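You operate a simulated robot arm through the tools that you are given. There is no shell and no other tool. Be economical: measure what you need, move in short steps, check, and stop when the job is done.

The job below is to be done with a simulated robot arm. You get a single attempt, and the scene is never put back.

TASK
Rinse the dusty tall glass and pour about 150 ml of juice into it.
Fine: Rinse it under the tap till no dust shows, tip its water into the sink, stand it back and shut the tap. The juice comes from the plastic jug, which goes back to its spot. Glass and china break by a fall, a knock or a squeeze; drop, topple or crush nothing, tools too, nip no finger, spill no more than 8 ml a pour and 20 ml in all. Set down upright: tall glass, plastic jug.

Only the result counts: the job must be done as asked and must still hold three seconds after the hand-in. Knocking over, shifting, dropping, spilling or breaking anything else fails it.

THE ROBOT
A 6-joint arm with a two-finger parallel gripper, fixed in place. Base frame: the origin is at the foot of the arm, x ahead of it, y to its left, z up; the work surface is at about z = 950. Readings come in mm, rad, newtons and seconds.
With the tool pointing down near the work surface it reaches from about 360 to 820 mm from the base axis. Its first joint turns from -2.897 to 2.897 rad. Payload 3.91 kg.
The TCP is the grasp point between the finger pads, 30 mm short of the fingertips. In the tool frame z runs along the fingers and y along their closing line. Largest opening 110 mm; finger width 20, thickness 10; the body of the gripper, 48 by 112 mm, starts 55 mm behind the TCP.
Orientation is that of the tool frame in the base frame, as a unit quaternion [w, x, y, z]. With the fingers straight down and closing along the base's y, the tool's x points along the base's -x, its y along +y and its z along -z.

THE INTERFACE
- The arm moves only by the tool apply_moves. Its argument "motion" is a list of rows, each a list of 3 entries, a list of its own where there are three numbers: the shift along the tool's x, y, z in units of 25 mm (1.0 is 25 mm), then the turn, a rotation vector about the tool's x, y, z in units of 4 degrees (1.0 is 4 degrees), then the finger opening in mm, from 0 to 110. In form: [[[x, y, z], [rx, ry, rz], gripper], ...]. A call has 1 to 20 rows; each row shifts and turns the commanded pose from where the row before left it, along the tool's axes as they then stand. A call with a number of a shift or a turn outside -1 to 1 is refused whole. Rows are played at 5 a second. More than 50 mm and 0.15 rad between two rows, or a gripper value outside its range, and nothing of the call is played. A pose out of reach is approached as far as the arm can. The call stops where the force on the tool passes 40 N (or 10 N more than at its start, if that is more) or the arm is blocked; 0.2 s more then pass. The fingers move at their own pace (about 45 mm/s each) and stop on an object; they squeeze with about 27 N. The grip force told is the motor's: it shows also when the fingers shut on nothing. Time passes only in rows, and 0.2 s behind the last, so rows that do not move let the fingers close. The reply holds the time, the measured pose of the TCP, the force on the tool along the base axes, the opening and the grip force, in the units named above and with some noise, with the torque about the TCP (base axes, N m) and any sound that the robot's microphone picked up.
- Cameras (640 x 400 px; columns grow to the right, rows downward): "scene" is fixed at [398.9, 500, 1747.9]; the picture's right is [-0.93, -0.36, 0.00], its down [-0.30, 0.78, -0.55] and it looks along [0.20, -0.51, -0.83] (base axes); focal length 214 px, centre (320, 200). "wrist" rides on the gripper at [77, 7, -115] in the tool frame; the picture's right is [-0.09, 1.00, 0.00], its down [-0.80, -0.07, -0.59] and it looks along [-0.59, -0.05, 0.80] (tool axes); focal length 270 px, centre (320, 200). There is no depth. A picture from a camera that has moved, and an enlarged one, comes with that camera's place and axes in the base frame and with its lens.
- get_image(camera): a new picture of that camera. It takes no simulated time.
- move_column(by): slides the trunk up (or, below 0, down) by that many mm; the arm rides with it, the base frame stays. It gives what a move gives, with no picture.
- enlarge(camera, box): a new picture of the part [left, top, right, bottom] of that camera's present view, enlarged. It takes no simulated time.
- close_job(): hands the job in; it is judged then, once.

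Work in short steps. Places have to be worked out from the pictures, the camera data and where the tool is seen: move nearer, look again, correct. Check each grasp and each placing, and mend what went wrong. You have 120 turns and 64 pictures in all, those below and enlarged ones among them. Open the gripper and draw the arm clear of the work before you hand the job in, unless the task says otherwise; then end with one line.

The tools are called after "Call:" as a command line: name --argument value ..., lists and objects as JSON in quotes. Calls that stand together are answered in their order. apply_moves: Moves the arm, as the interface text tells. Its arguments: {"type":"object","properties":{"motion":{"type":"array"}},"required":["motion"]} The other tools are called the same way: move_column (by) slides the trunk up or down; get_image (camera) takes a picture; enlarge (camera, box) takes an enlarged picture of a part of a camera's view; close_job () hands the job in.

At the start:

```text
time_s: 0.0
tool_pos: [425.6, -56.0, 1451.1]
orientation: [0.0, 0.0, 1.0, 0.001]
ft_force: [0.1, -0.5, -0.6]
torque: [0.03, -0.01, 0.0]
gripper_width: 110.0
gripper_force: 0.0
trunk travel left (down, up): [-575.0, 35.0]
```

scene: 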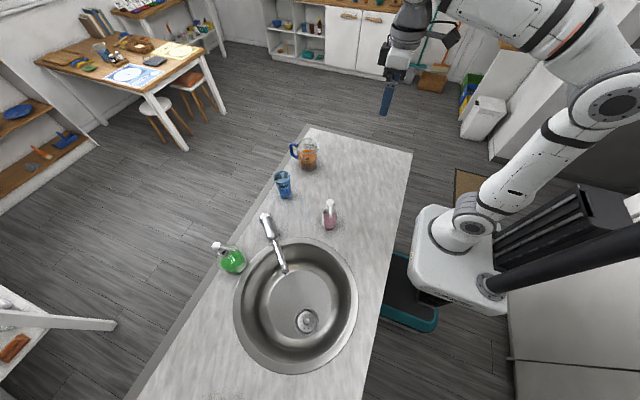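
wrist: 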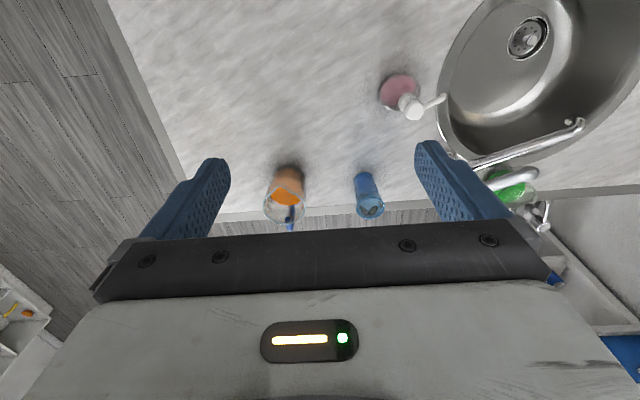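

The glass looks to be near (745, 52), the jug near (714, -155), and the sink near (516, 438). I'll enlarge the views to see the details.

Call:
enlarge --camera "scene" --box '[240, 120, 360, 195]'

Call:
enlarge --camera "scene" --box '[200, 190, 360, 290]'

Call:
enlarge --camera "wrist" --box '[240, 60, 600, 285]'

```text
5.33 times, centred on (300, 158) of scene
camera zoom: at [398.9, 500.0, 1747.9], right [-0.93, -0.36, 0.0], down [-0.3, 0.78, -0.55], along [0.2, -0.51, -0.83], focal length 1144 px, centre (427, 427)
```

zoom: 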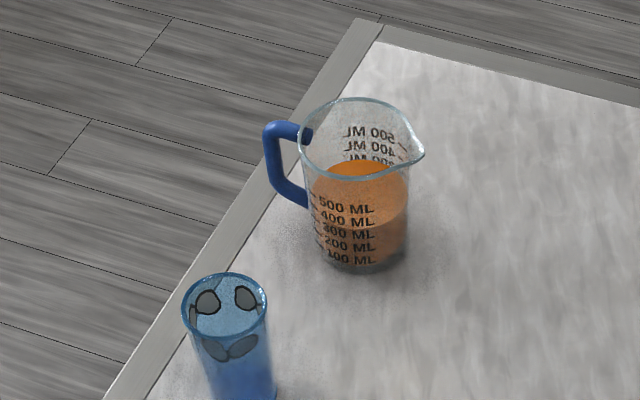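

```text
4.00 times, centred on (280, 240) of scene
camera zoom: at [398.9, 500.0, 1747.9], right [-0.93, -0.36, 0.0], down [-0.3, 0.78, -0.55], along [0.2, -0.51, -0.83], focal length 858 px, centre (480, 40)
```

zoom: 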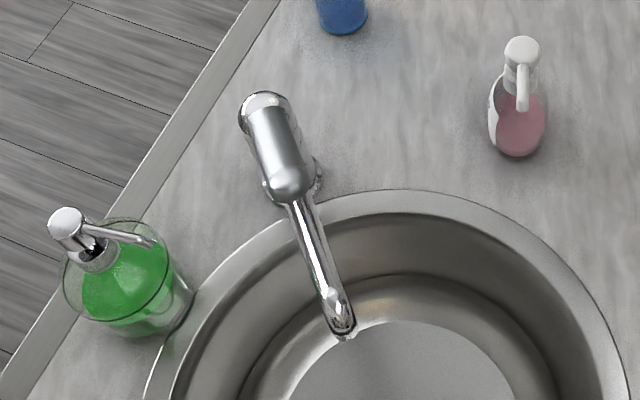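

```text
1.78 times, centred on (420, 172) of wrist
camera zoom: at [350.1, -50.2, 1564.0], right [0.09, 1.0, 0.0], down [0.8, -0.07, 0.59], along [0.59, -0.05, -0.8], focal length 480 px, centre (142, 249)
```

zoom: 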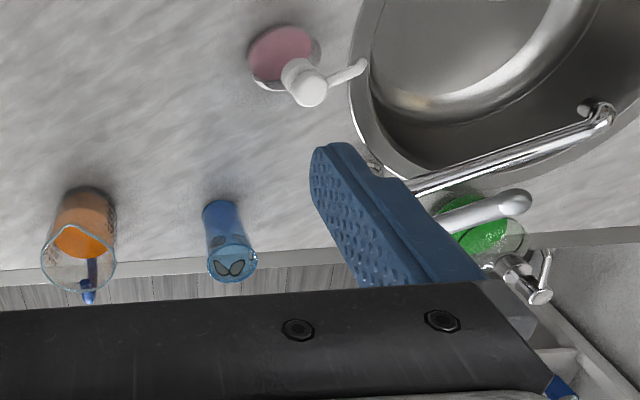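

Triangulating from both cameras puts the spout tip near (554, 382, 1117) and the tap base near (694, 243). I'll move left and lower the trunk to see the tap lever close up.

Call:
apply_moves --motion '[[[0, 1, 0], [0, 0, 0], 110], [[0, 1, 0], [0, 0, 0], 110], [[0, 1, 0], [0, 0, 0], 110], [[0, 1, 0], [0, 0, 0], 110], [[0, 1, 0], [0, 0, 0], 110], [[0, 1, 0], [0, 0, 0], 110], [[0, 1, 0], [0, 0, 0], 110], [[0, 1, 0], [0, 0, 0], 110], [[0, 1, 0], [0, 0, 0], 110], [[0, 1, 0], [0, 0, 0], 110], [[0, 1, 0], [0, 0, 0], 110], [[0, 1, 0], [0, 0, 0], 110]]'

Call:
move_column --by -150

Call:
get_image --camera "wrist"

```text
time_s: 2.6
tool_pos: [426.8, 245.7, 1448.9]
orientation: [0.0, 0.0, 1.0, 0.0]
ft_force: [-0.4, 0.4, 0.3]
torque: [-0.02, -0.02, -0.02]
gripper_width: 110.0
gripper_force: 0.0
trunk travel left (down, up): [-575.0, 35.0]
```

```text
time_s: 4.3
tool_pos: [425.8, 245.7, 1300.5]
orientation: [0.0, 0.0, 1.0, 0.001]
ft_force: [0.1, 0.7, -0.3]
torque: [0.04, -0.02, 0.0]
gripper_width: 110.0
gripper_force: 0.1
trunk travel left (down, up): [-425.0, 185.0]
```

```text
58 pictures are left
camera wrist: at [350.4, 251.0, 1414.0], right [0.09, 1.0, 0.0], down [0.8, -0.07, 0.59], along [0.59, -0.05, -0.8], focal length 270 px, centre (320, 200)
```

wrist: 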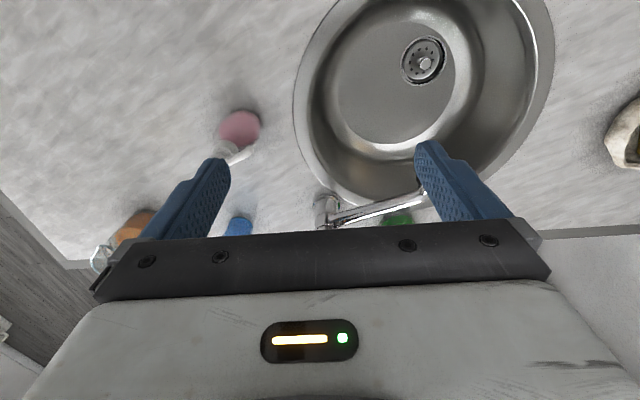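

The tap is half hidden behind the gripper. I'll tilt the tool forward 28° so the camera looks flatter and shows the tap.

Call:
apply_moves --motion '[[[0, 0, 0], [0, -1, 0], 110], [[0, 0, 0], [0, -1, 0], 110], [[0, 0, 0], [0, -1, 0], 110], [[0, 0, 0], [0, -1, 0], 110], [[0, 0, 0], [0, -1, 0], 110], [[0, 0, 0], [0, -1, 0], 110], [[0, 0, 0], [0, -1, 0], 110]]'

Call:
get_image --camera "wrist"

```text
time_s: 6.0
tool_pos: [427.3, 245.9, 1300.2]
orientation: [0.243, -0.001, 0.97, 0.002]
ft_force: [-0.1, 0.4, 0.4]
torque: [0.04, -0.01, -0.03]
gripper_width: 110.2
gripper_force: 0.1
trunk travel left (down, up): [-425.0, 185.0]
```

```text
57 pictures are left
camera wrist: at [305.8, 251.3, 1364.0], right [0.08, 1.0, 0.04], down [0.43, -0.07, 0.9], along [0.9, -0.05, -0.43], focal length 270 px, centre (320, 200)
```

wrist: 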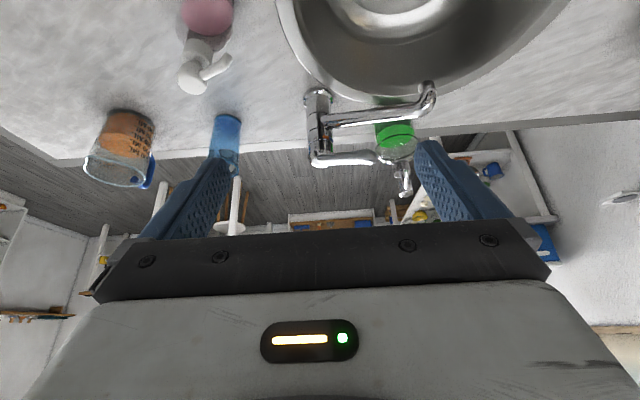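

Call:
enlarge --camera "wrist" --box '[280, 60, 456, 170]'

Call:
enlarge --camera "wrist" --box '[70, 90, 262, 210]'

```text
3.64 times, centred on (368, 115) of wrist
camera zoom: at [305.8, 251.3, 1364.0], right [0.08, 1.0, 0.04], down [0.43, -0.07, 0.9], along [0.9, -0.05, -0.43], focal length 983 px, centre (146, 509)
```

zoom: 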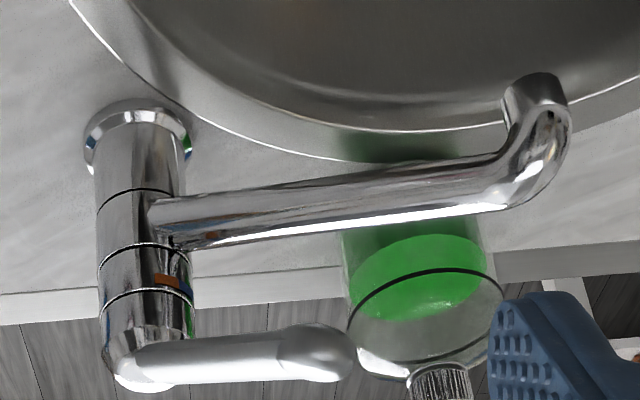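

```text
3.33 times, centred on (166, 150) of wrist
camera zoom: at [305.8, 251.3, 1364.0], right [0.08, 1.0, 0.04], down [0.43, -0.07, 0.9], along [0.9, -0.05, -0.43], focal length 901 px, centre (833, 367)
```

zoom: 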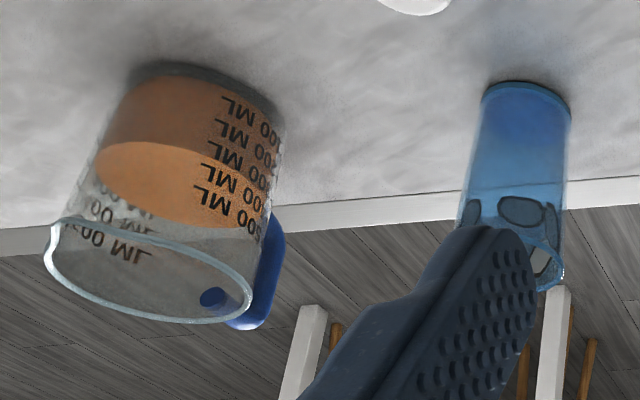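

The tap is a single-lever mixer. The lever tip is near (629, 313, 1148), its root near (690, 240), and it points along the spout. I'll straighten the tool, go above the lever, and turn the closing line across it.

Call:
apply_moves --motion '[[[0, 0, 0], [0, 1, 0], 60], [[0, 0, 0], [0, 1, 0], 60], [[0, 0, 0], [0, 1, 0], 60], [[0, 0, 0], [0, 1, 0], 60], [[0, 0, 0], [0, 1, 0], 60], [[0, 0, 0], [0, 1, 0], 60], [[0, 0, 0], [0, 1, 0], 60], [[-0.95, 0.24, 0], [0, 0, 0], 60], [[-0.95, 0.24, 0], [0, 0, 0], 60], [[-0.95, 0.24, 0], [0, 0, 0], 60], [[-0.95, 0.24, 0], [0, 0, 0], 60], [[-0.95, 0.24, 0], [0, 0, 0], 60], [[-0.95, 0.24, 0], [0, 0, 0], 60], [[-0.95, 0.24, 0], [0, 0, 0], 60], [[-0.95, 0.24, 0], [0, 0, 0], 60], [[-0.95, 0.24, 0], [0, 0, 0], 60]]'

Call:
apply_moves --motion '[[[0, 0, 0], [0, 0, 1], 60], [[0, 0, 0], [0, 0, 1], 60], [[0, 0, 0], [0, 0, 1], 60], [[0, 0, 0], [0, 0, 1], 60], [[0, 0, 0], [0, 0, 1], 60], [[0, 0, 0], [0, 0, 1], 60], [[0, 0, 0], [0, 0, 1], 60], [[0, 0, 0], [0, 0, 1], 60], [[0, 0, 0], [0, 0, 1], 60], [[0, 0, 0], [0, 0, 1], 60], [[0, 0, 0], [0, 0, 1], 60], [[0, 0, 0], [0, 0, 1], 60], [[0, 0, 0], [0, 0, 0.5], 60]]'

Call:
get_image --camera "wrist"

```text
time_s: 9.3
tool_pos: [595.0, 280.7, 1269.5]
orientation: [0.001, 0.0, 1.0, 0.002]
ft_force: [-0.1, 0.7, 0.3]
torque: [-0.01, 0.01, -0.03]
gripper_width: 60.2
gripper_force: 0.0
out of reach, approached as far as the arm can: row 13, 14, 15, 16
trunk travel left (down, up): [-425.0, 185.0]
```

```text
time_s: 12.2
tool_pos: [595.7, 279.8, 1270.3]
orientation: [0.0, 0.423, 0.906, 0.002]
ft_force: [-1.0, -0.6, 0.9]
torque: [-0.01, 0.01, -0.02]
gripper_width: 59.9
gripper_force: 0.0
trunk travel left (down, up): [-425.0, 185.0]
```

```text
54 pictures are left
camera wrist: at [552.8, 342.8, 1383.4], right [0.82, 0.57, 0.0], down [0.46, -0.66, 0.59], along [0.34, -0.49, -0.8], focal length 270 px, centre (320, 200)
```

wrist: 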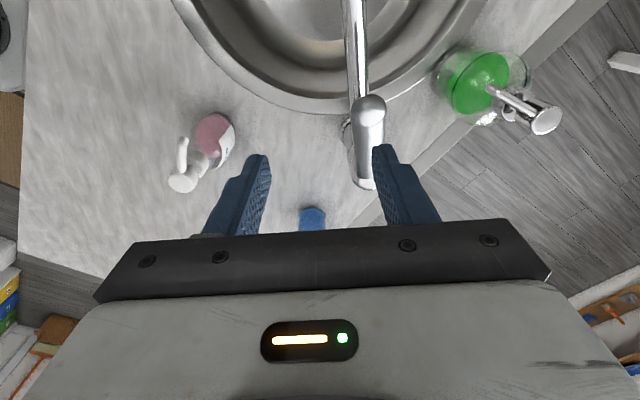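

The arm is at its reach limit at this height, so I'll lower the trunk by 70. The new view gives the lever tip at about (633, 304) and the direction (-0.64, 0.77), which agrees with before.

Call:
move_column --by -70

Call:
apply_moves --motion '[[[0, 0, 0], [0, 0, 0], 60]]'

```text
time_s: 13.2
tool_pos: [595.8, 279.6, 1199.7]
orientation: [0.0, 0.422, 0.906, 0.002]
ft_force: [-1.0, -0.6, 0.2]
torque: [0.01, 0.0, -0.01]
gripper_width: 60.1
gripper_force: 0.0
trunk travel left (down, up): [-355.0, 255.0]
```

```text
time_s: 13.6
tool_pos: [596.0, 280.4, 1201.4]
orientation: [0.0, 0.422, 0.906, 0.002]
ft_force: [0.4, -0.2, 0.0]
torque: [-0.04, 0.02, 0.01]
gripper_width: 59.8
gripper_force: 0.0
trunk travel left (down, up): [-355.0, 255.0]
```

The pose held. Next I'll shift sideways to over the lever at about (642, 297) while still above it.

Call:
apply_moves --motion '[[[-0.16, 0.46, 0], [0, 0, 0], 60], [[-0.16, 0.46, 0], [0, 0, 0], 60], [[-0.16, 0.46, 0], [0, 0, 0], 60], [[-0.16, 0.46, 0], [0, 0, 0], 60]]'

Call:
get_image --camera "wrist"

```text
time_s: 14.6
tool_pos: [609.9, 285.5, 1183.9]
orientation: [0.004, 0.421, 0.907, 0.006]
ft_force: [-11.4, 8.0, 36.9]
torque: [1.21, -0.38, 0.28]
gripper_width: 58.9
gripper_force: 0.0
out of reach, approached as far as the arm can: row 1, 2, 3, 4
trunk travel left (down, up): [-355.0, 255.0]
```

```text
53 pictures are left
camera wrist: at [565.3, 346.7, 1298.9], right [0.82, 0.58, 0.01], down [0.46, -0.66, 0.59], along [0.35, -0.48, -0.8], focal length 270 px, centre (320, 200)
```

wrist: 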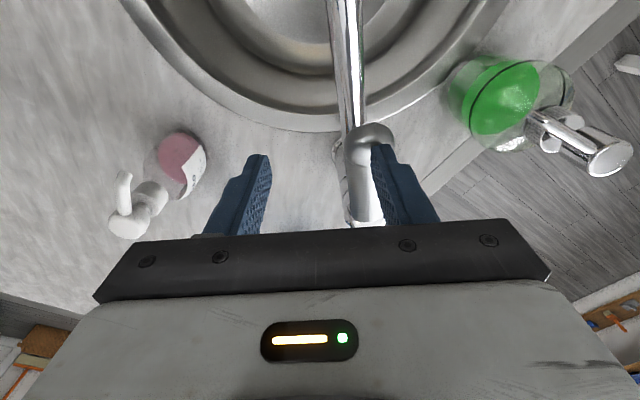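

The reach limit dragged the tool down and a finger now rests on the lever. I'll raise the trunk slightly to relieve it, then back off toward the base.

Call:
move_column --by 30

Call:
apply_moves --motion '[[[0.5, -0.8, 0], [0, 0, 0], 60], [[0.5, -0.8, 0], [0, 0, 0], 60], [[0.5, -0.8, 0], [0, 0, 0], 60], [[0.5, -0.8, 0], [0, 0, 0], 60], [[0, -0.8, 0], [0, 0, 0], 60], [[0, -0.8, 0], [0, 0, 0], 60], [[0, -0.8, -1], [0, 0, 0], 60], [[0, 0, -1], [0, 0, 0], 60], [[0, 0, -1], [0, 0, 0], 60], [[0, 0, -1], [0, 0, 0], 60]]'

```text
time_s: 15.4
tool_pos: [615.8, 286.0, 1206.9]
orientation: [-0.001, 0.422, 0.907, 0.0]
ft_force: [0.1, 0.2, 0.0]
torque: [0.01, 0.0, 0.0]
gripper_width: 60.2
gripper_force: 0.1
trunk travel left (down, up): [-385.0, 225.0]
```

```text
time_s: 17.6
tool_pos: [475.7, 233.2, 1308.8]
orientation: [0.0, 0.422, 0.907, 0.003]
ft_force: [-0.5, -0.3, 0.2]
torque: [0.01, 0.0, 0.0]
gripper_width: 59.9
gripper_force: 0.1
trunk travel left (down, up): [-385.0, 225.0]
```

I'm clear now. I'll lower the trunk while raising the arm, to gain reach at this height.

Call:
move_column --by -100

Call:
apply_moves --motion '[[[0, 0, -1], [0, 0, 0], 60], [[0, 0, -1], [0, 0, 0], 60], [[0, 0, -1], [0, 0, 0], 60], [[0, 0, -1], [0, 0, 0], 60]]'

Call:
move_column --by -120

Call:
apply_moves --motion '[[[0, 0, -1], [0, 0, 0], 60], [[0, 0, -1], [0, 0, 0], 60]]'

```text
time_s: 18.9
tool_pos: [475.2, 233.6, 1208.6]
orientation: [0.0, 0.423, 0.906, 0.002]
ft_force: [-0.3, -0.7, -0.6]
torque: [0.0, 0.0, -0.01]
gripper_width: 60.0
gripper_force: 0.1
trunk travel left (down, up): [-285.0, 325.0]
```

```text
time_s: 19.9
tool_pos: [455.8, 219.8, 1227.1]
orientation: [0.002, 0.423, 0.906, 0.002]
ft_force: [0.4, 0.6, 0.6]
torque: [-0.03, 0.05, 0.01]
gripper_width: 60.2
gripper_force: 0.0
out of reach, approached as far as the arm can: row 1, 2, 3, 4
trunk travel left (down, up): [-285.0, 325.0]
```

```text
time_s: 21.4
tool_pos: [455.4, 220.3, 1107.7]
orientation: [0.002, 0.422, 0.906, 0.002]
ft_force: [0.0, 0.2, -0.4]
torque: [-0.03, -0.06, -0.03]
gripper_width: 59.9
gripper_force: 0.0
trunk travel left (down, up): [-165.0, 445.0]
```

```text
time_s: 22.0
tool_pos: [440.0, 212.5, 1114.4]
orientation: [0.002, 0.423, 0.906, 0.004]
ft_force: [0.1, -0.7, -0.1]
torque: [-0.02, 0.01, 0.01]
gripper_width: 60.0
gripper_force: 0.0
out of reach, approached as far as the arm can: row 1, 2
trunk travel left (down, up): [-165.0, 445.0]
```

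It works the other way round: a raised trunk with the arm reaching down gives more reach. I'll raise the trunk back up.

Call:
move_column --by 400

Call:
apply_moves --motion '[[[0, 0, 1], [0, 0, 0], 60], [[0, 0, 1], [0, 0, 0], 60], [[0, 0, 1], [0, 0, 0], 60], [[0, 0, 1], [0, 0, 0], 60], [[0, 0, 1], [0, 0, 0], 60], [[0, 0, 1], [0, 0, 0], 60], [[0, 0, 1], [0, 0, 0], 60], [[0, 0, 1], [0, 0, 0], 60], [[0, 0, 1], [0, 0, 0], 60], [[0, 0, 1], [0, 0, 0], 60], [[0, 0, 1], [0, 0, 0], 60], [[0, 0, 1], [0, 0, 0], 60]]'

```text
time_s: 25.8
tool_pos: [440.9, 213.0, 1513.6]
orientation: [0.001, 0.423, 0.906, 0.004]
ft_force: [0.6, -0.2, -1.0]
torque: [0.0, -0.02, 0.02]
gripper_width: 59.8
gripper_force: 0.0
trunk travel left (down, up): [-565.0, 45.0]
```

```text
time_s: 28.4
tool_pos: [443.7, 212.2, 1213.1]
orientation: [0.002, 0.423, 0.906, 0.005]
ft_force: [0.0, -0.8, 0.7]
torque: [0.02, 0.04, 0.01]
gripper_width: 60.3
gripper_force: 0.0
trunk travel left (down, up): [-565.0, 45.0]
```

Now I'll go over the lever at about z 1210.

Call:
apply_moves --motion '[[[-0.273, 0.92, 0], [0, 0, 0], 60], [[-0.273, 0.92, 0], [0, 0, 0], 60], [[-0.273, 0.92, 0], [0, 0, 0], 60], [[-0.273, 0.92, 0], [0, 0, 0], 60], [[-0.273, 0.92, 0], [0, 0, 0], 60], [[-0.273, 0.92, 0], [0, 0, 0], 60], [[-0.273, 0.92, 0], [0, 0, 0], 60], [[-0.273, 0.92, 0], [0, 0, 0], 60], [[-0.273, 0.92, 0], [0, 0, 0], 60]]'

Call:
get_image --camera "wrist"

```text
time_s: 30.4
tool_pos: [640.4, 300.5, 1215.2]
orientation: [0.002, 0.422, 0.906, 0.004]
ft_force: [0.5, 0.0, 0.2]
torque: [0.03, 0.01, 0.02]
gripper_width: 59.9
gripper_force: 0.2
trunk travel left (down, up): [-565.0, 45.0]
```

```text
52 pictures are left
camera wrist: at [597.2, 362.4, 1329.3], right [0.82, 0.57, 0.01], down [0.46, -0.66, 0.59], along [0.35, -0.48, -0.8], focal length 270 px, centre (320, 200)
```

wrist: 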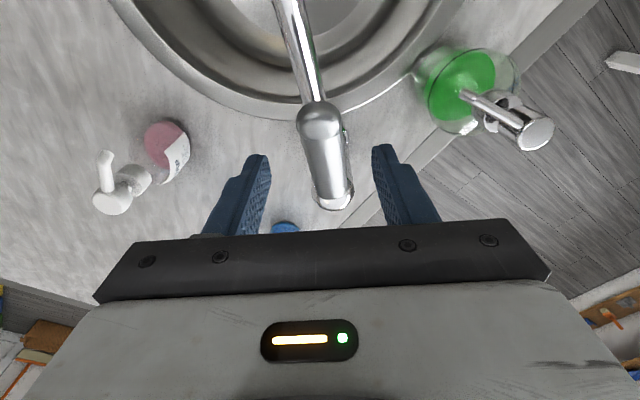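

The lever is centred between the fingers. I'll descend 68 mm and close on it.

Call:
apply_moves --motion '[[[0, 0, 0.7], [0, 0, 0], 60], [[0, 0, 0.7], [0, 0, 0], 60], [[0, 0, 0.7], [0, 0, 0], 60], [[0, 0, 0.65], [0, 0, 0], 60]]'

Call:
get_image --camera "wrist"

Call:
enlarge --camera "scene" --box '[216, 180, 344, 260]'

```text
time_s: 31.4
tool_pos: [643.3, 300.3, 1146.6]
orientation: [0.002, 0.422, 0.907, 0.004]
ft_force: [0.2, 0.9, -0.5]
torque: [-0.01, 0.0, -0.01]
gripper_width: 60.1
gripper_force: 0.1
trunk travel left (down, up): [-565.0, 45.0]
```

```text
51 pictures are left
camera wrist: at [599.0, 362.4, 1259.9], right [0.82, 0.57, 0.01], down [0.46, -0.66, 0.59], along [0.35, -0.48, -0.8], focal length 270 px, centre (320, 200)
```

wrist: 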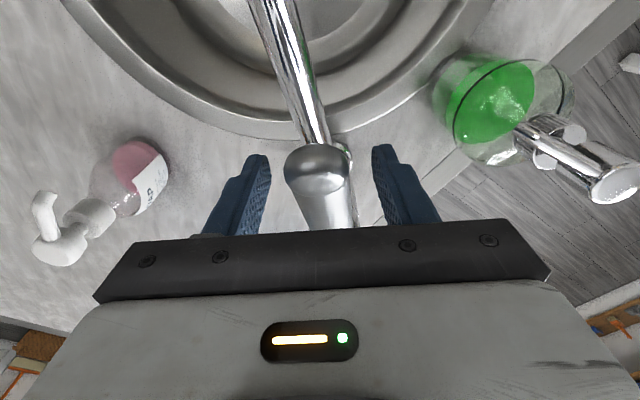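

```text
5.00 times, centred on (280, 220) of scene
camera zoom: at [398.9, 500.0, 1747.9], right [-0.93, -0.36, 0.0], down [-0.3, 0.78, -0.55], along [0.2, -0.51, -0.83], focal length 1072 px, centre (520, 100)
```

zoom: 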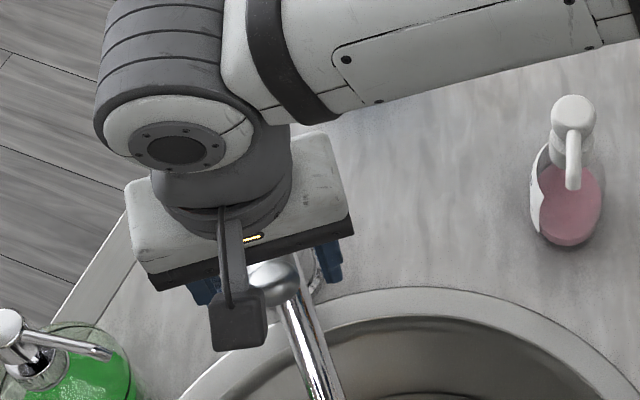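

The alignment is good, so I'm closing on the lever.

Call:
apply_moves --motion '[[[0, 0, 0], [0, 0, 0], 10], [[0, 0, 0], [0, 0, 0], 10], [[0, 0, 0], [0, 0, 0], 10], [[0, 0, 0], [0, 0, 0], 10], [[0, 0, 0], [0, 0, 0], 10]]'

```text
time_s: 32.6
tool_pos: [644.4, 300.9, 1145.3]
orientation: [0.001, 0.422, 0.906, 0.004]
ft_force: [6.2, 3.0, 0.9]
torque: [0.02, -0.19, 0.63]
gripper_width: 29.9
gripper_force: 45.3
trunk travel left (down, up): [-565.0, 45.0]
```

I've got the lever (opening 30 mm). Next I'll lift it in small steps.

Call:
apply_moves --motion '[[[-0.08, 0, -0.25], [0, 0, 0], 10], [[-0.08, 0, -0.25], [0, 0, 0], 10], [[-0.1, 0, -0.25], [0, 0, 0], 10], [[-0.1, 0, -0.25], [0, 0, 0], 10]]'

Call:
enlarge --camera "scene" --box '[200, 200, 360, 300]'

```text
time_s: 33.6
tool_pos: [653.7, 293.9, 1169.2]
orientation: [0.0, 0.423, 0.906, 0.002]
ft_force: [13.5, -0.1, -20.9]
torque: [0.94, 0.42, 0.83]
gripper_width: 29.4
gripper_force: 44.8
trunk travel left (down, up): [-565.0, 45.0]
```

```text
4.00 times, centred on (280, 250) of scene
camera zoom: at [398.9, 500.0, 1747.9], right [-0.93, -0.36, 0.0], down [-0.3, 0.78, -0.55], along [0.2, -0.51, -0.83], focal length 858 px, centre (480, 0)
```

zoom: 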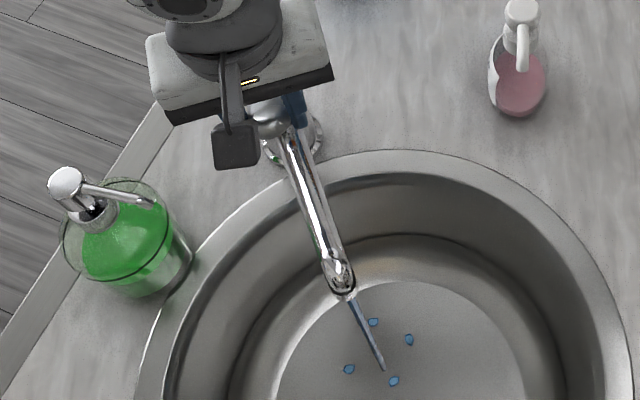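

Water is running. I'll release the lever, rise clear and check that it stays open.

Call:
apply_moves --motion '[[[0, 0, 0.1], [0, 0, 0], 70], [[0, 0, 0], [0, 0, 0], 70], [[0, 0, 0], [0, 0, 0], 70], [[0, 0, 0], [0, 0, 0], 70], [[0, 0, -1], [0, 0, 0], 70], [[0, 0, -1], [0, 0, 0], 70], [[0, 0, -1], [0, 0, 0], 70], [[0, 0, -1], [0, 0, 0], 70]]'

Call:
enlarge --camera "scene" --box '[200, 200, 360, 300]'

```text
time_s: 35.4
tool_pos: [646.6, 292.8, 1269.4]
orientation: [0.003, 0.423, 0.906, 0.004]
ft_force: [-0.6, -0.6, -0.1]
torque: [-0.01, -0.03, -0.02]
gripper_width: 69.7
gripper_force: 0.1
trunk travel left (down, up): [-565.0, 45.0]
```

```text
4.00 times, centred on (280, 250) of scene
camera zoom: at [398.9, 500.0, 1747.9], right [-0.93, -0.36, 0.0], down [-0.3, 0.78, -0.55], along [0.2, -0.51, -0.83], focal length 858 px, centre (480, 0)
```

zoom: 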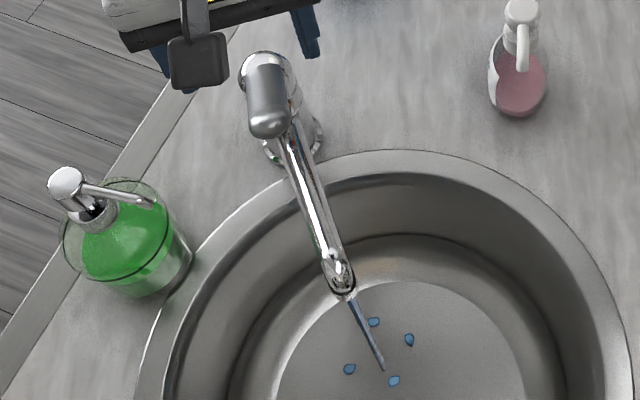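

The tap stays open. Next is the glass: I'll move to about (600, 20), high up, and turn the tool toward azimuth 15° before tilting the fingers forward.

Call:
apply_moves --motion '[[[-0.8, -0.935, 0], [0, 0, 0], 100], [[-0.8, -0.935, 0], [0, 0, 0], 100], [[-0.8, -0.935, 0], [0, 0, 0], 100], [[-0.8, -0.935, 0], [0, 0, 0], 100], [[-0.8, -0.935, 0], [0, 0, 0], 100], [[-0.8, -0.935, 0], [0, 0, 0], 100], [[-0.8, -0.935, 0], [0, 0, 0], 100], [[-0.8, -0.935, 0], [0, 0, 0], 100], [[-0.8, -0.935, 0], [0, 0, 0], 100]]'

Call:
apply_moves --motion '[[[0, 0, 0], [0, 0, -1], 100], [[0, 0, 0], [0, 0, -1], 100], [[0, 0, 0], [0, 0, -1], 100], [[0, 0, 0], [0, 0, -1], 100], [[0, 0, 0], [0, 0, -1], 100], [[0, 0, 0], [0, 0, -1], 100], [[0, 0, 0], [0, 0, -1], 100], [[0, 0, 0], [0, 0, -1], 100], [[0, 0, 0], [0, 0, -1], 100], [[0, 0, 0], [0, 0, -1], 100], [[0, 0, 0], [0, 0, -1], 100], [[0, 0, 0], [0, 0, -1], 100], [[0, 0, 0], [0, 0, -1], 100], [[0, 0, 0], [0, 0, -1], 100], [[0, 0, 0], [0, 0, -1], 100], [[0, 0, 0], [0, 0, -1], 100]]'

Call:
apply_moves --motion '[[[0, 0, 0], [0, -1, 0], 100], [[0, 0, 0], [0, -1, 0], 100], [[0, 0, 0], [0, -1, 0], 100], [[0, 0, 0], [0, -1, 0], 100], [[0, 0, 0], [0, -1, 0], 100], [[0, 0, 0], [0, -1, 0], 100], [[0, 0, 0], [0, -1, 0], 100], [[0, 0, 0], [0, -1, 0], 100], [[0, 0, 0], [0, -1, 0], 100]]'

Call:
get_image --camera "wrist"

```text
time_s: 37.4
tool_pos: [602.9, 16.0, 1266.5]
orientation: [0.001, 0.422, 0.907, 0.004]
ft_force: [0.5, 0.7, 0.3]
torque: [0.0, -0.01, -0.01]
gripper_width: 100.2
gripper_force: 0.0
trunk travel left (down, up): [-565.0, 45.0]
```

```text
time_s: 40.8
tool_pos: [601.8, 19.6, 1267.1]
orientation: [0.003, -0.124, 0.992, 0.002]
ft_force: [-0.4, 0.4, -0.3]
torque: [0.03, -0.02, -0.02]
gripper_width: 100.3
gripper_force: 0.0
trunk travel left (down, up): [-565.0, 45.0]
```

```text
time_s: 42.8
tool_pos: [601.3, 19.4, 1267.8]
orientation: [0.311, -0.115, 0.943, 0.04]
ft_force: [-0.7, 0.0, -0.3]
torque: [0.01, 0.01, 0.02]
gripper_width: 100.0
gripper_force: 0.0
trunk travel left (down, up): [-565.0, 45.0]
```

```text
47 pictures are left
camera wrist: at [474.2, -6.5, 1312.9], right [-0.17, 0.98, 0.06], down [0.3, 0.0, 0.95], along [0.94, 0.18, -0.29], focal length 270 px, centre (320, 200)
```

wrist: 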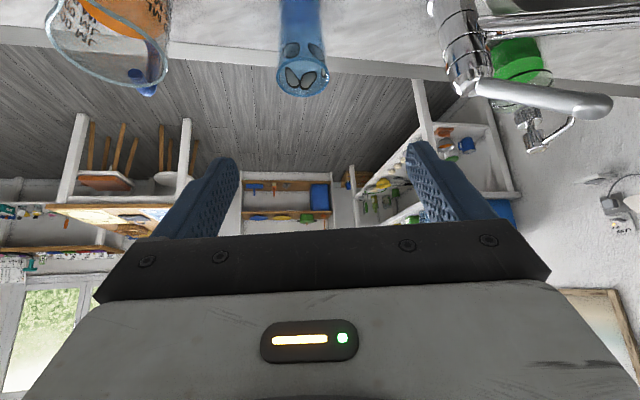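

The glass rim triangulates to about (754, 31, 1055), 67 mm across. I'll tilt to 63° from vertical and descend to a spot about 150 mm short of the glass.

Call:
apply_moves --motion '[[[0, 0, 0], [0, -1, 0], 100], [[0, 0, 0], [0, -1, 0], 100], [[0, 0, 0], [0, -1, 0], 100], [[0, 0, 0], [0, -1, 0], 100], [[0, 0, 0], [0, -1, 0], 100], [[0, 0, 0], [0, -1, 0], 100], [[0, 0, 0], [0, -0.75, 0], 100], [[0.9, -0.085, 0.446], [0, 0, 0], 100], [[0.9, -0.085, 0.446], [0, 0, 0], 100], [[0.9, -0.085, 0.446], [0, 0, 0], 100], [[0.9, -0.085, 0.446], [0, 0, 0], 100], [[0.9, -0.085, 0.446], [0, 0, 0], 100], [[0.9, -0.085, 0.446], [0, 0, 0], 100], [[0.9, -0.085, 0.446], [0, 0, 0], 100], [[0.9, -0.085, 0.446], [0, 0, 0], 100]]'

Call:
get_image --camera "wrist"

Call:
get_image --camera "scene"

```text
time_s: 46.0
tool_pos: [606.9, 4.1, 1064.2]
orientation: [0.521, -0.103, 0.845, 0.066]
ft_force: [0.4, -0.9, -0.7]
torque: [0.0, 0.06, -0.01]
gripper_width: 99.8
gripper_force: 0.0
trunk travel left (down, up): [-565.0, 45.0]
```

```text
46 pictures are left
camera wrist: at [472.9, -23.3, 1046.6], right [-0.2, 0.98, 0.08], down [-0.15, -0.11, 0.98], along [0.97, 0.19, 0.17], focal length 270 px, centre (320, 200)
```

wrist: 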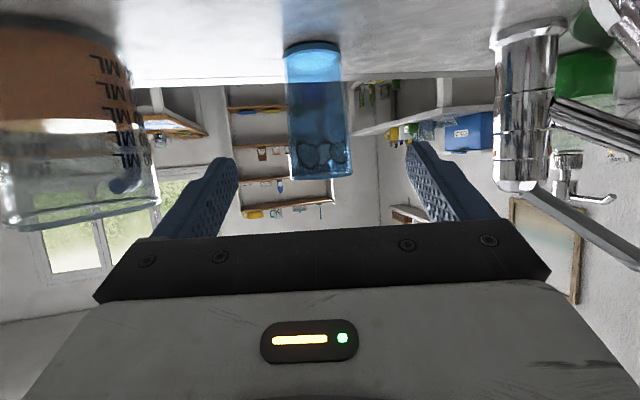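

```text
45 pictures are left
```

scene: 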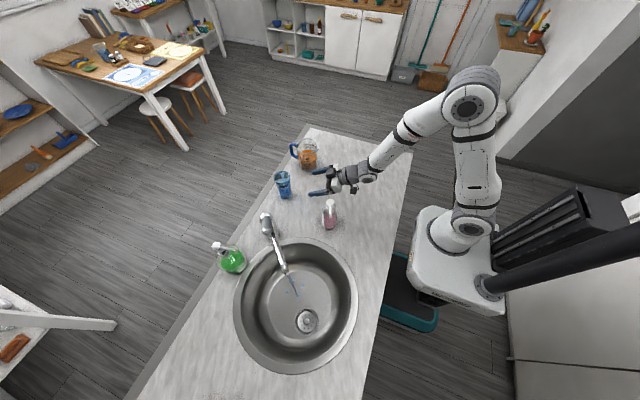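

Glass rim confirmed near (754, 34, 1058). I'll lower to z 1015, correct 6 mm sideways and go halfway in, then look.

Call:
apply_moves --motion '[[[0.875, -0.13, 0.44], [0, 0, 0], 100], [[0.875, -0.13, 0.44], [0, 0, 0], 100], [[-0.43, 0, 0.857], [0, 0, 0], 100], [[-0.43, 0, 0.857], [0, 0, 0], 100], [[-0.43, 0, 0.857], [0, 0, 0], 100]]'

Call:
get_image --camera "wrist"

```text
time_s: 47.2
tool_pos: [676.1, 15.4, 1018.0]
orientation: [0.522, -0.102, 0.844, 0.065]
ft_force: [-0.9, 0.1, -0.5]
torque: [0.0, -0.02, -0.03]
gripper_width: 100.1
gripper_force: 0.0
trunk travel left (down, up): [-565.0, 45.0]
```

```text
44 pictures are left
camera wrist: at [542.8, -12.0, 999.6], right [-0.2, 0.98, 0.08], down [-0.15, -0.11, 0.98], along [0.97, 0.19, 0.17], focal length 270 px, centre (320, 200)
```

wrist: 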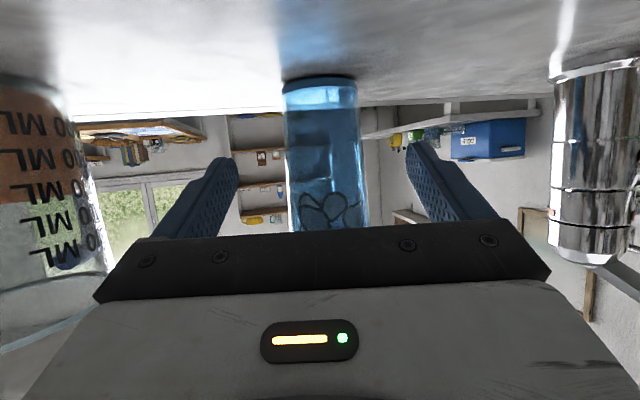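

The glass is centred in the view. I'll go in the last 75 mm.

Call:
apply_moves --motion '[[[-0.417, 0.017, 0.92], [0, 0, 0], 100], [[-0.417, 0.017, 0.92], [0, 0, 0], 100], [[-0.417, 0.017, 0.92], [0, 0, 0], 100]]'

Call:
get_image --camera "wrist"

Call:
enlarge --camera "scene" --box '[256, 150, 352, 210]'

```text
time_s: 48.0
tool_pos: [750.4, 33.8, 1014.0]
orientation: [0.521, -0.103, 0.845, 0.066]
ft_force: [0.6, -0.3, 0.6]
torque: [0.0, -0.01, 0.0]
gripper_width: 100.0
gripper_force: 0.1
trunk travel left (down, up): [-565.0, 45.0]
```

```text
43 pictures are left
camera wrist: at [617.2, 6.5, 995.8], right [-0.2, 0.98, 0.08], down [-0.15, -0.11, 0.98], along [0.97, 0.19, 0.17], focal length 270 px, centre (320, 200)
```

wrist: 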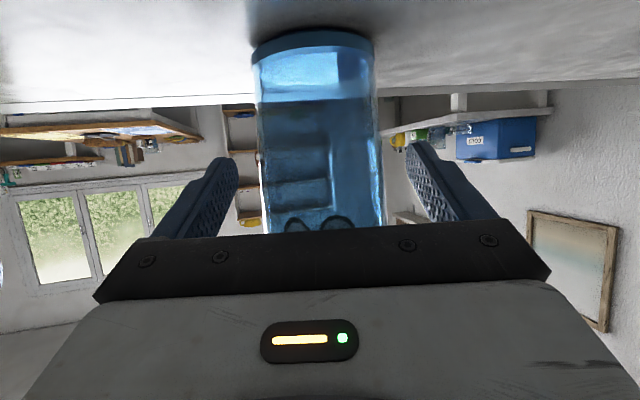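

```text
6.67 times, centred on (304, 180) of scene
camera zoom: at [398.9, 500.0, 1747.9], right [-0.93, -0.36, 0.0], down [-0.3, 0.78, -0.55], along [0.2, -0.51, -0.83], focal length 1430 px, centre (427, 333)
```

zoom: 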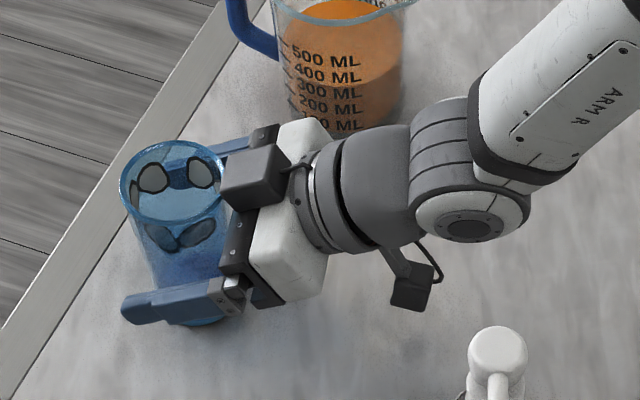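

The glass is centred between the pads. I'll close gently in steps.

Call:
apply_moves --motion '[[[0, 0, 0], [0, 0, 0], 70], [[0, 0, 0], [0, 0, 0], 70], [[0, 0, 0], [0, 0, 0], 62], [[0, 0, 0], [0, 0, 0], 58], [[0, 0, 0], [0, 0, 0], 56], [[0, 0, 0], [0, 0, 0], 56]]'

```text
time_s: 49.4
tool_pos: [750.9, 33.6, 1013.2]
orientation: [0.522, -0.104, 0.844, 0.066]
ft_force: [1.0, -0.5, -0.4]
torque: [0.0, -0.05, 0.0]
gripper_width: 59.4
gripper_force: 27.8
trunk travel left (down, up): [-565.0, 45.0]
```

The grip is firm (59.4 mm). I'll lift straight up to z 1200, then draw back.

Call:
apply_moves --motion '[[[-0.4, 0, -0.2], [0, 0, 0], 56], [[-0.836, 0, -0.42], [0, 0, 0], 56], [[-0.836, 0, -0.42], [0, 0, 0], 56], [[-0.836, 0, -0.42], [0, 0, 0], 56], [[-0.836, 0, -0.42], [0, 0, 0], 56], [[-0.836, 0, -0.42], [0, 0, 0], 56], [[-0.836, 0, -0.42], [0, 0, 0], 56], [[-0.836, 0, -0.42], [0, 0, 0], 56], [[-0.44, 0, -0.22], [0, 0, 0], 56]]'

Call:
apply_moves --motion '[[[0.425, 0.164, -0.844], [0, 0, 0], 56], [[0.425, 0.164, -0.844], [0, 0, 0], 56], [[0.425, 0.164, -0.844], [0, 0, 0], 56], [[0.425, 0.164, -0.844], [0, 0, 0], 56], [[0.425, 0.164, -0.844], [0, 0, 0], 56], [[0.425, 0.164, -0.844], [0, 0, 0], 56], [[0.425, 0.164, -0.844], [0, 0, 0], 56], [[0.425, 0.164, -0.844], [0, 0, 0], 56]]'

Call:
get_image --camera "scene"

```text
time_s: 51.4
tool_pos: [748.5, 33.0, 1200.5]
orientation: [0.522, -0.103, 0.844, 0.066]
ft_force: [0.2, -0.3, -1.9]
torque: [0.0, -0.02, 0.01]
gripper_width: 59.4
gripper_force: 27.0
trunk travel left (down, up): [-565.0, 45.0]
```

```text
time_s: 53.2
tool_pos: [556.6, 20.6, 1202.5]
orientation: [0.522, -0.104, 0.844, 0.066]
ft_force: [-0.4, -0.7, -2.0]
torque: [-0.01, -0.03, 0.05]
gripper_width: 59.1
gripper_force: 27.0
trunk travel left (down, up): [-565.0, 45.0]
```

```text
41 pictures are left
```

scene: 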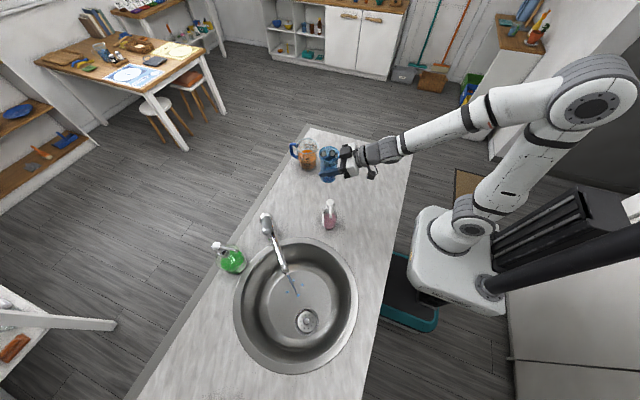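

The glass weighs about 1.5 N and is secure. Next I'll carry it left over the sink.

Call:
apply_moves --motion '[[[0, 0.97, 0.01], [0, 0, 0], 56], [[0, 0.97, 0.01], [0, 0, 0], 56], [[0, 0.97, 0.01], [0, 0, 0], 56], [[0, 0.97, 0.01], [0, 0, 0], 56], [[0, 0.97, 0.01], [0, 0, 0], 56], [[0, 0.97, 0.01], [0, 0, 0], 56], [[0, 0.97, 0.01], [0, 0, 0], 56], [[0, 0.97, 0.01], [0, 0, 0], 56], [[0, 0.97, 0.01], [0, 0, 0], 56], [[0, 0.97, 0.01], [0, 0, 0], 56], [[0, 0.97, 0.01], [0, 0, 0], 56], [[0, 0.97, 0.01], [0, 0, 0], 56], [[0, 0.97, 0.01], [0, 0, 0], 56], [[0, 0.97, 0.01], [0, 0, 0], 56]]'

Call:
enlarge --camera "scene" --box '[216, 200, 408, 320]'

```text
time_s: 56.2
tool_pos: [537.9, 90.9, 1206.1]
orientation: [0.52, -0.106, 0.844, 0.07]
ft_force: [0.1, 0.9, -2.6]
torque: [0.01, 0.01, 0.01]
gripper_width: 58.7
gripper_force: 26.9
out of reach, approached as far as the arm can: row 4, 5, 6, 7, 8, 9, 10, 11, 12, 13, 14
trunk travel left (down, up): [-565.0, 45.0]
```

```text
3.33 times, centred on (312, 260) of scene
camera zoom: at [398.9, 500.0, 1747.9], right [-0.93, -0.36, 0.0], down [-0.3, 0.78, -0.55], along [0.2, -0.51, -0.83], focal length 715 px, centre (347, 0)
```

zoom: 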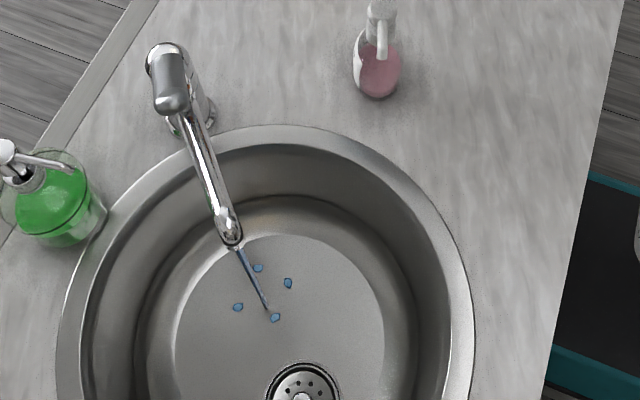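

Moving left at a fixed heading runs into a joint limit. I'll swing it around the base axis instead: forward 60 mm, then an arc with the tool heading turning along.

Call:
apply_moves --motion '[[[-0.36, 0, 0.71], [0, 0, 0], 56], [[-0.36, 0, 0.71], [0, 0, 0], 56], [[-0.36, 0, 0.71], [0, 0, 0], 56], [[-0.026, 0.968, 0.063], [-0.514, 0, -0.258], 56], [[-0.026, 0.968, 0.063], [-0.514, 0, -0.258], 56], [[-0.026, 0.968, 0.063], [-0.514, 0, -0.258], 56], [[-0.026, 0.968, 0.063], [-0.514, 0, -0.258], 56], [[-0.026, 0.968, 0.063], [-0.514, 0, -0.258], 56]]'

```text
time_s: 58.0
tool_pos: [569.9, 212.4, 1211.0]
orientation: [0.511, -0.189, 0.829, 0.121]
ft_force: [0.5, 0.5, -3.1]
torque: [0.01, -0.02, 0.01]
gripper_width: 58.7
gripper_force: 27.1
out of reach, approached as far as the arm can: row 2, 5, 7, 8
trunk travel left (down, up): [-565.0, 45.0]
```

It's near a fold limit. I'll lower the trunk by 60 and raise the arm by 60, which should unfold the arm, then continue the arc.

Call:
move_column --by -60

Call:
apply_moves --motion '[[[-0.8, 0, -0.4], [0, 0, 0], 56], [[-0.8, 0, -0.4], [0, 0, 0], 56], [[-0.5, 0, -0.25], [0, 0, 0], 56], [[-0.026, 0.968, 0.063], [-0.514, 0, -0.258], 56], [[-0.026, 0.968, 0.063], [-0.514, 0, -0.258], 56], [[-0.026, 0.968, 0.063], [-0.514, 0, -0.258], 56], [[-0.026, 0.968, 0.063], [-0.514, 0, -0.258], 56], [[-0.026, 0.968, 0.063], [-0.514, 0, -0.258], 56]]'

Call:
enlarge --camera "scene" --box '[216, 180, 440, 320]'

```text
time_s: 59.0
tool_pos: [570.9, 210.7, 1150.5]
orientation: [0.511, -0.19, 0.829, 0.122]
ft_force: [0.3, -0.8, -1.8]
torque: [-0.02, 0.01, 0.01]
gripper_width: 58.7
gripper_force: 27.1
trunk travel left (down, up): [-505.0, 105.0]
```

```text
time_s: 60.8
tool_pos: [517.0, 319.4, 1210.0]
orientation: [0.497, -0.272, 0.806, 0.172]
ft_force: [0.1, 0.7, -1.8]
torque: [-0.06, 0.03, -0.03]
gripper_width: 58.7
gripper_force: 26.6
trunk travel left (down, up): [-505.0, 105.0]
```

```text
2.86 times, centred on (328, 250) of scene
camera zoom: at [398.9, 500.0, 1747.9], right [-0.93, -0.36, 0.0], down [-0.3, 0.78, -0.55], along [0.2, -0.51, -0.83], focal length 613 px, centre (297, 57)
```

zoom: 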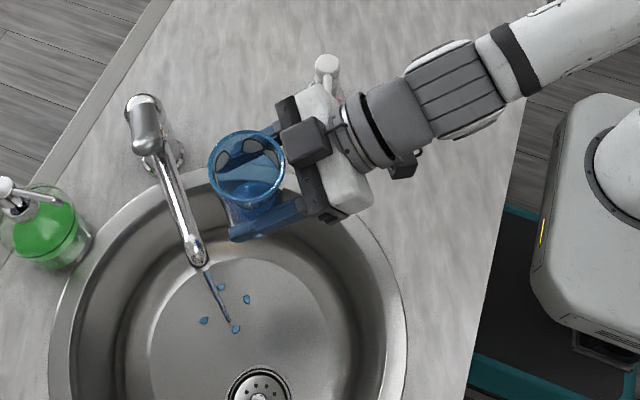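

The spout outlet triangulates to (557, 379, 1092), so the glass rim must stay below about 1075. I'll lower the trunk by 185 beside the stream first.

Call:
move_column --by -185

Call:
enlarge --camera "scene" --box '[216, 180, 440, 320]'

```text
time_s: 62.9
tool_pos: [517.0, 320.3, 1025.4]
orientation: [0.497, -0.272, 0.806, 0.173]
ft_force: [0.7, 0.0, -3.4]
torque: [-0.03, 0.01, 0.03]
gripper_width: 57.4
gripper_force: 26.5
trunk travel left (down, up): [-320.0, 290.0]
```

```text
2.86 times, centred on (328, 250) of scene
camera zoom: at [398.9, 500.0, 1747.9], right [-0.93, -0.36, 0.0], down [-0.3, 0.78, -0.55], along [0.2, -0.51, -0.83], focal length 613 px, centre (297, 57)
```

zoom: 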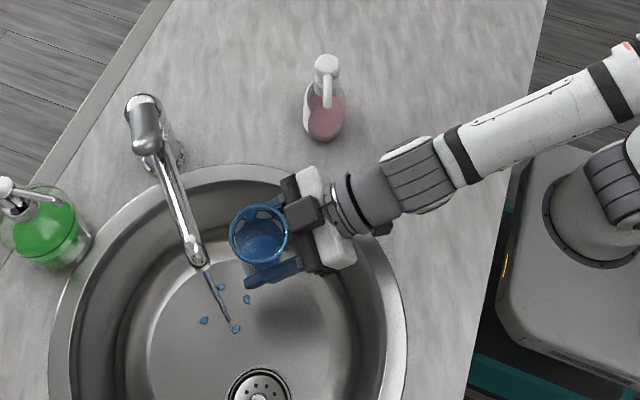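

The opening has shrunk from 59.4 to 57.4 mm, so the glass may be creeping in the pads. I'll look closely.

Call:
get_image --camera "wrist"

Call:
enlarge --camera "scene" --box '[280, 240, 344, 280]'

```text
37 pictures are left
camera wrist: at [405.6, 240.8, 1006.8], right [-0.58, 0.81, 0.09], down [-0.09, -0.17, 0.98], along [0.81, 0.56, 0.17], focal length 270 px, centre (320, 200)
```

wrist: 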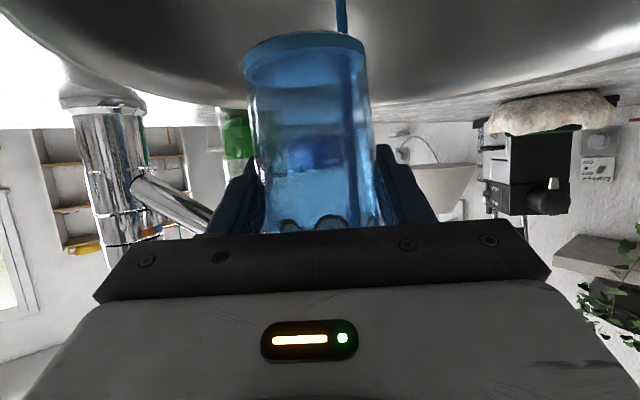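

```text
10.00 times, centred on (312, 260) of scene
camera zoom: at [398.9, 500.0, 1747.9], right [-0.93, -0.36, 0.0], down [-0.3, 0.78, -0.55], along [0.2, -0.51, -0.83], focal length 2145 px, centre (400, -400)
```

zoom: 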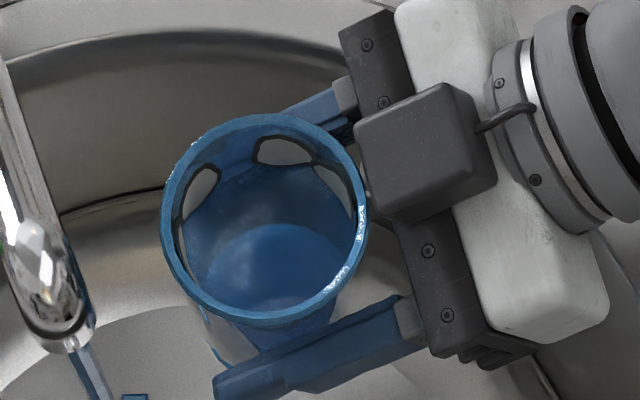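

The glass leans about 3° in the pads but holds. I'll set a smaller finger target to keep the full grip, then bring the glass under the stream.

Call:
apply_moves --motion '[[[-0.37, 0.3, 0.75], [0, 0, 0], 50], [[-0.37, 0.3, 0.75], [0, 0, 0], 50], [[-0.37, 0.3, 0.75], [0, 0, 0], 50], [[0, 0, 0], [0, 0, 0], 50], [[0, 0, 0], [0, 0, 0], 50], [[0, 0, 0], [0, 0, 0], 50], [[0, 0, 0], [0, 0, 0], 50]]'

Call:
enlarge --camera "scene" --box '[248, 240, 328, 290]'

```text
time_s: 64.5
tool_pos: [555.9, 374.0, 1024.6]
orientation: [0.494, -0.275, 0.806, 0.176]
ft_force: [-1.2, -0.3, -3.6]
torque: [0.01, 0.01, 0.0]
gripper_width: 57.5
gripper_force: 26.9
trunk travel left (down, up): [-320.0, 290.0]
```

```text
8.00 times, centred on (288, 265) of scene
camera zoom: at [398.9, 500.0, 1747.9], right [-0.93, -0.36, 0.0], down [-0.3, 0.78, -0.55], along [0.2, -0.51, -0.83], focal length 1716 px, centre (576, -320)
```

zoom: 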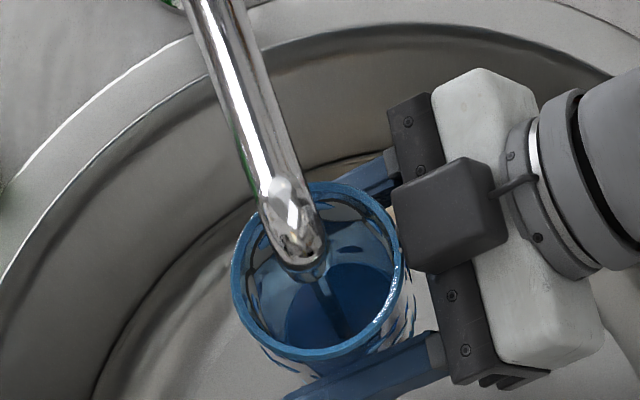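

The stream lands in the glass. I'll hold there for a few seconds.

Call:
apply_moves --motion '[[[0, 0, 0], [0, 0, 0], 50], [[0, 0, 0], [0, 0, 0], 50], [[0, 0, 0], [0, 0, 0], 50], [[0, 0, 0], [0, 0, 0], 50], [[0, 0, 0], [0, 0, 0], 50], [[0, 0, 0], [0, 0, 0], 50], [[0, 0, 0], [0, 0, 0], 50], [[0, 0, 0], [0, 0, 0], 50], [[0, 0, 0], [0, 0, 0], 50], [[0, 0, 0], [0, 0, 0], 50], [[0, 0, 0], [0, 0, 0], 50], [[0, 0, 0], [0, 0, 0], 50], [[0, 0, 0], [0, 0, 0], 50], [[0, 0, 0], [0, 0, 0], 50], [[0, 0, 0], [0, 0, 0], 50]]'

Call:
enlarge --camera "scene" --box '[248, 240, 328, 290]'

```text
time_s: 67.7
tool_pos: [556.0, 373.9, 1024.7]
orientation: [0.495, -0.274, 0.806, 0.175]
ft_force: [0.2, -0.9, -2.9]
torque: [-0.02, 0.0, 0.01]
gripper_width: 57.4
gripper_force: 27.3
trunk travel left (down, up): [-320.0, 290.0]
```

```text
8.00 times, centred on (288, 265) of scene
camera zoom: at [398.9, 500.0, 1747.9], right [-0.93, -0.36, 0.0], down [-0.3, 0.78, -0.55], along [0.2, -0.51, -0.83], focal length 1716 px, centre (576, -320)
```

zoom: 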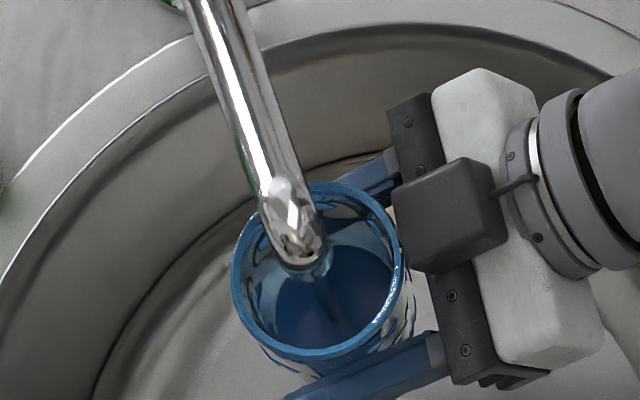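

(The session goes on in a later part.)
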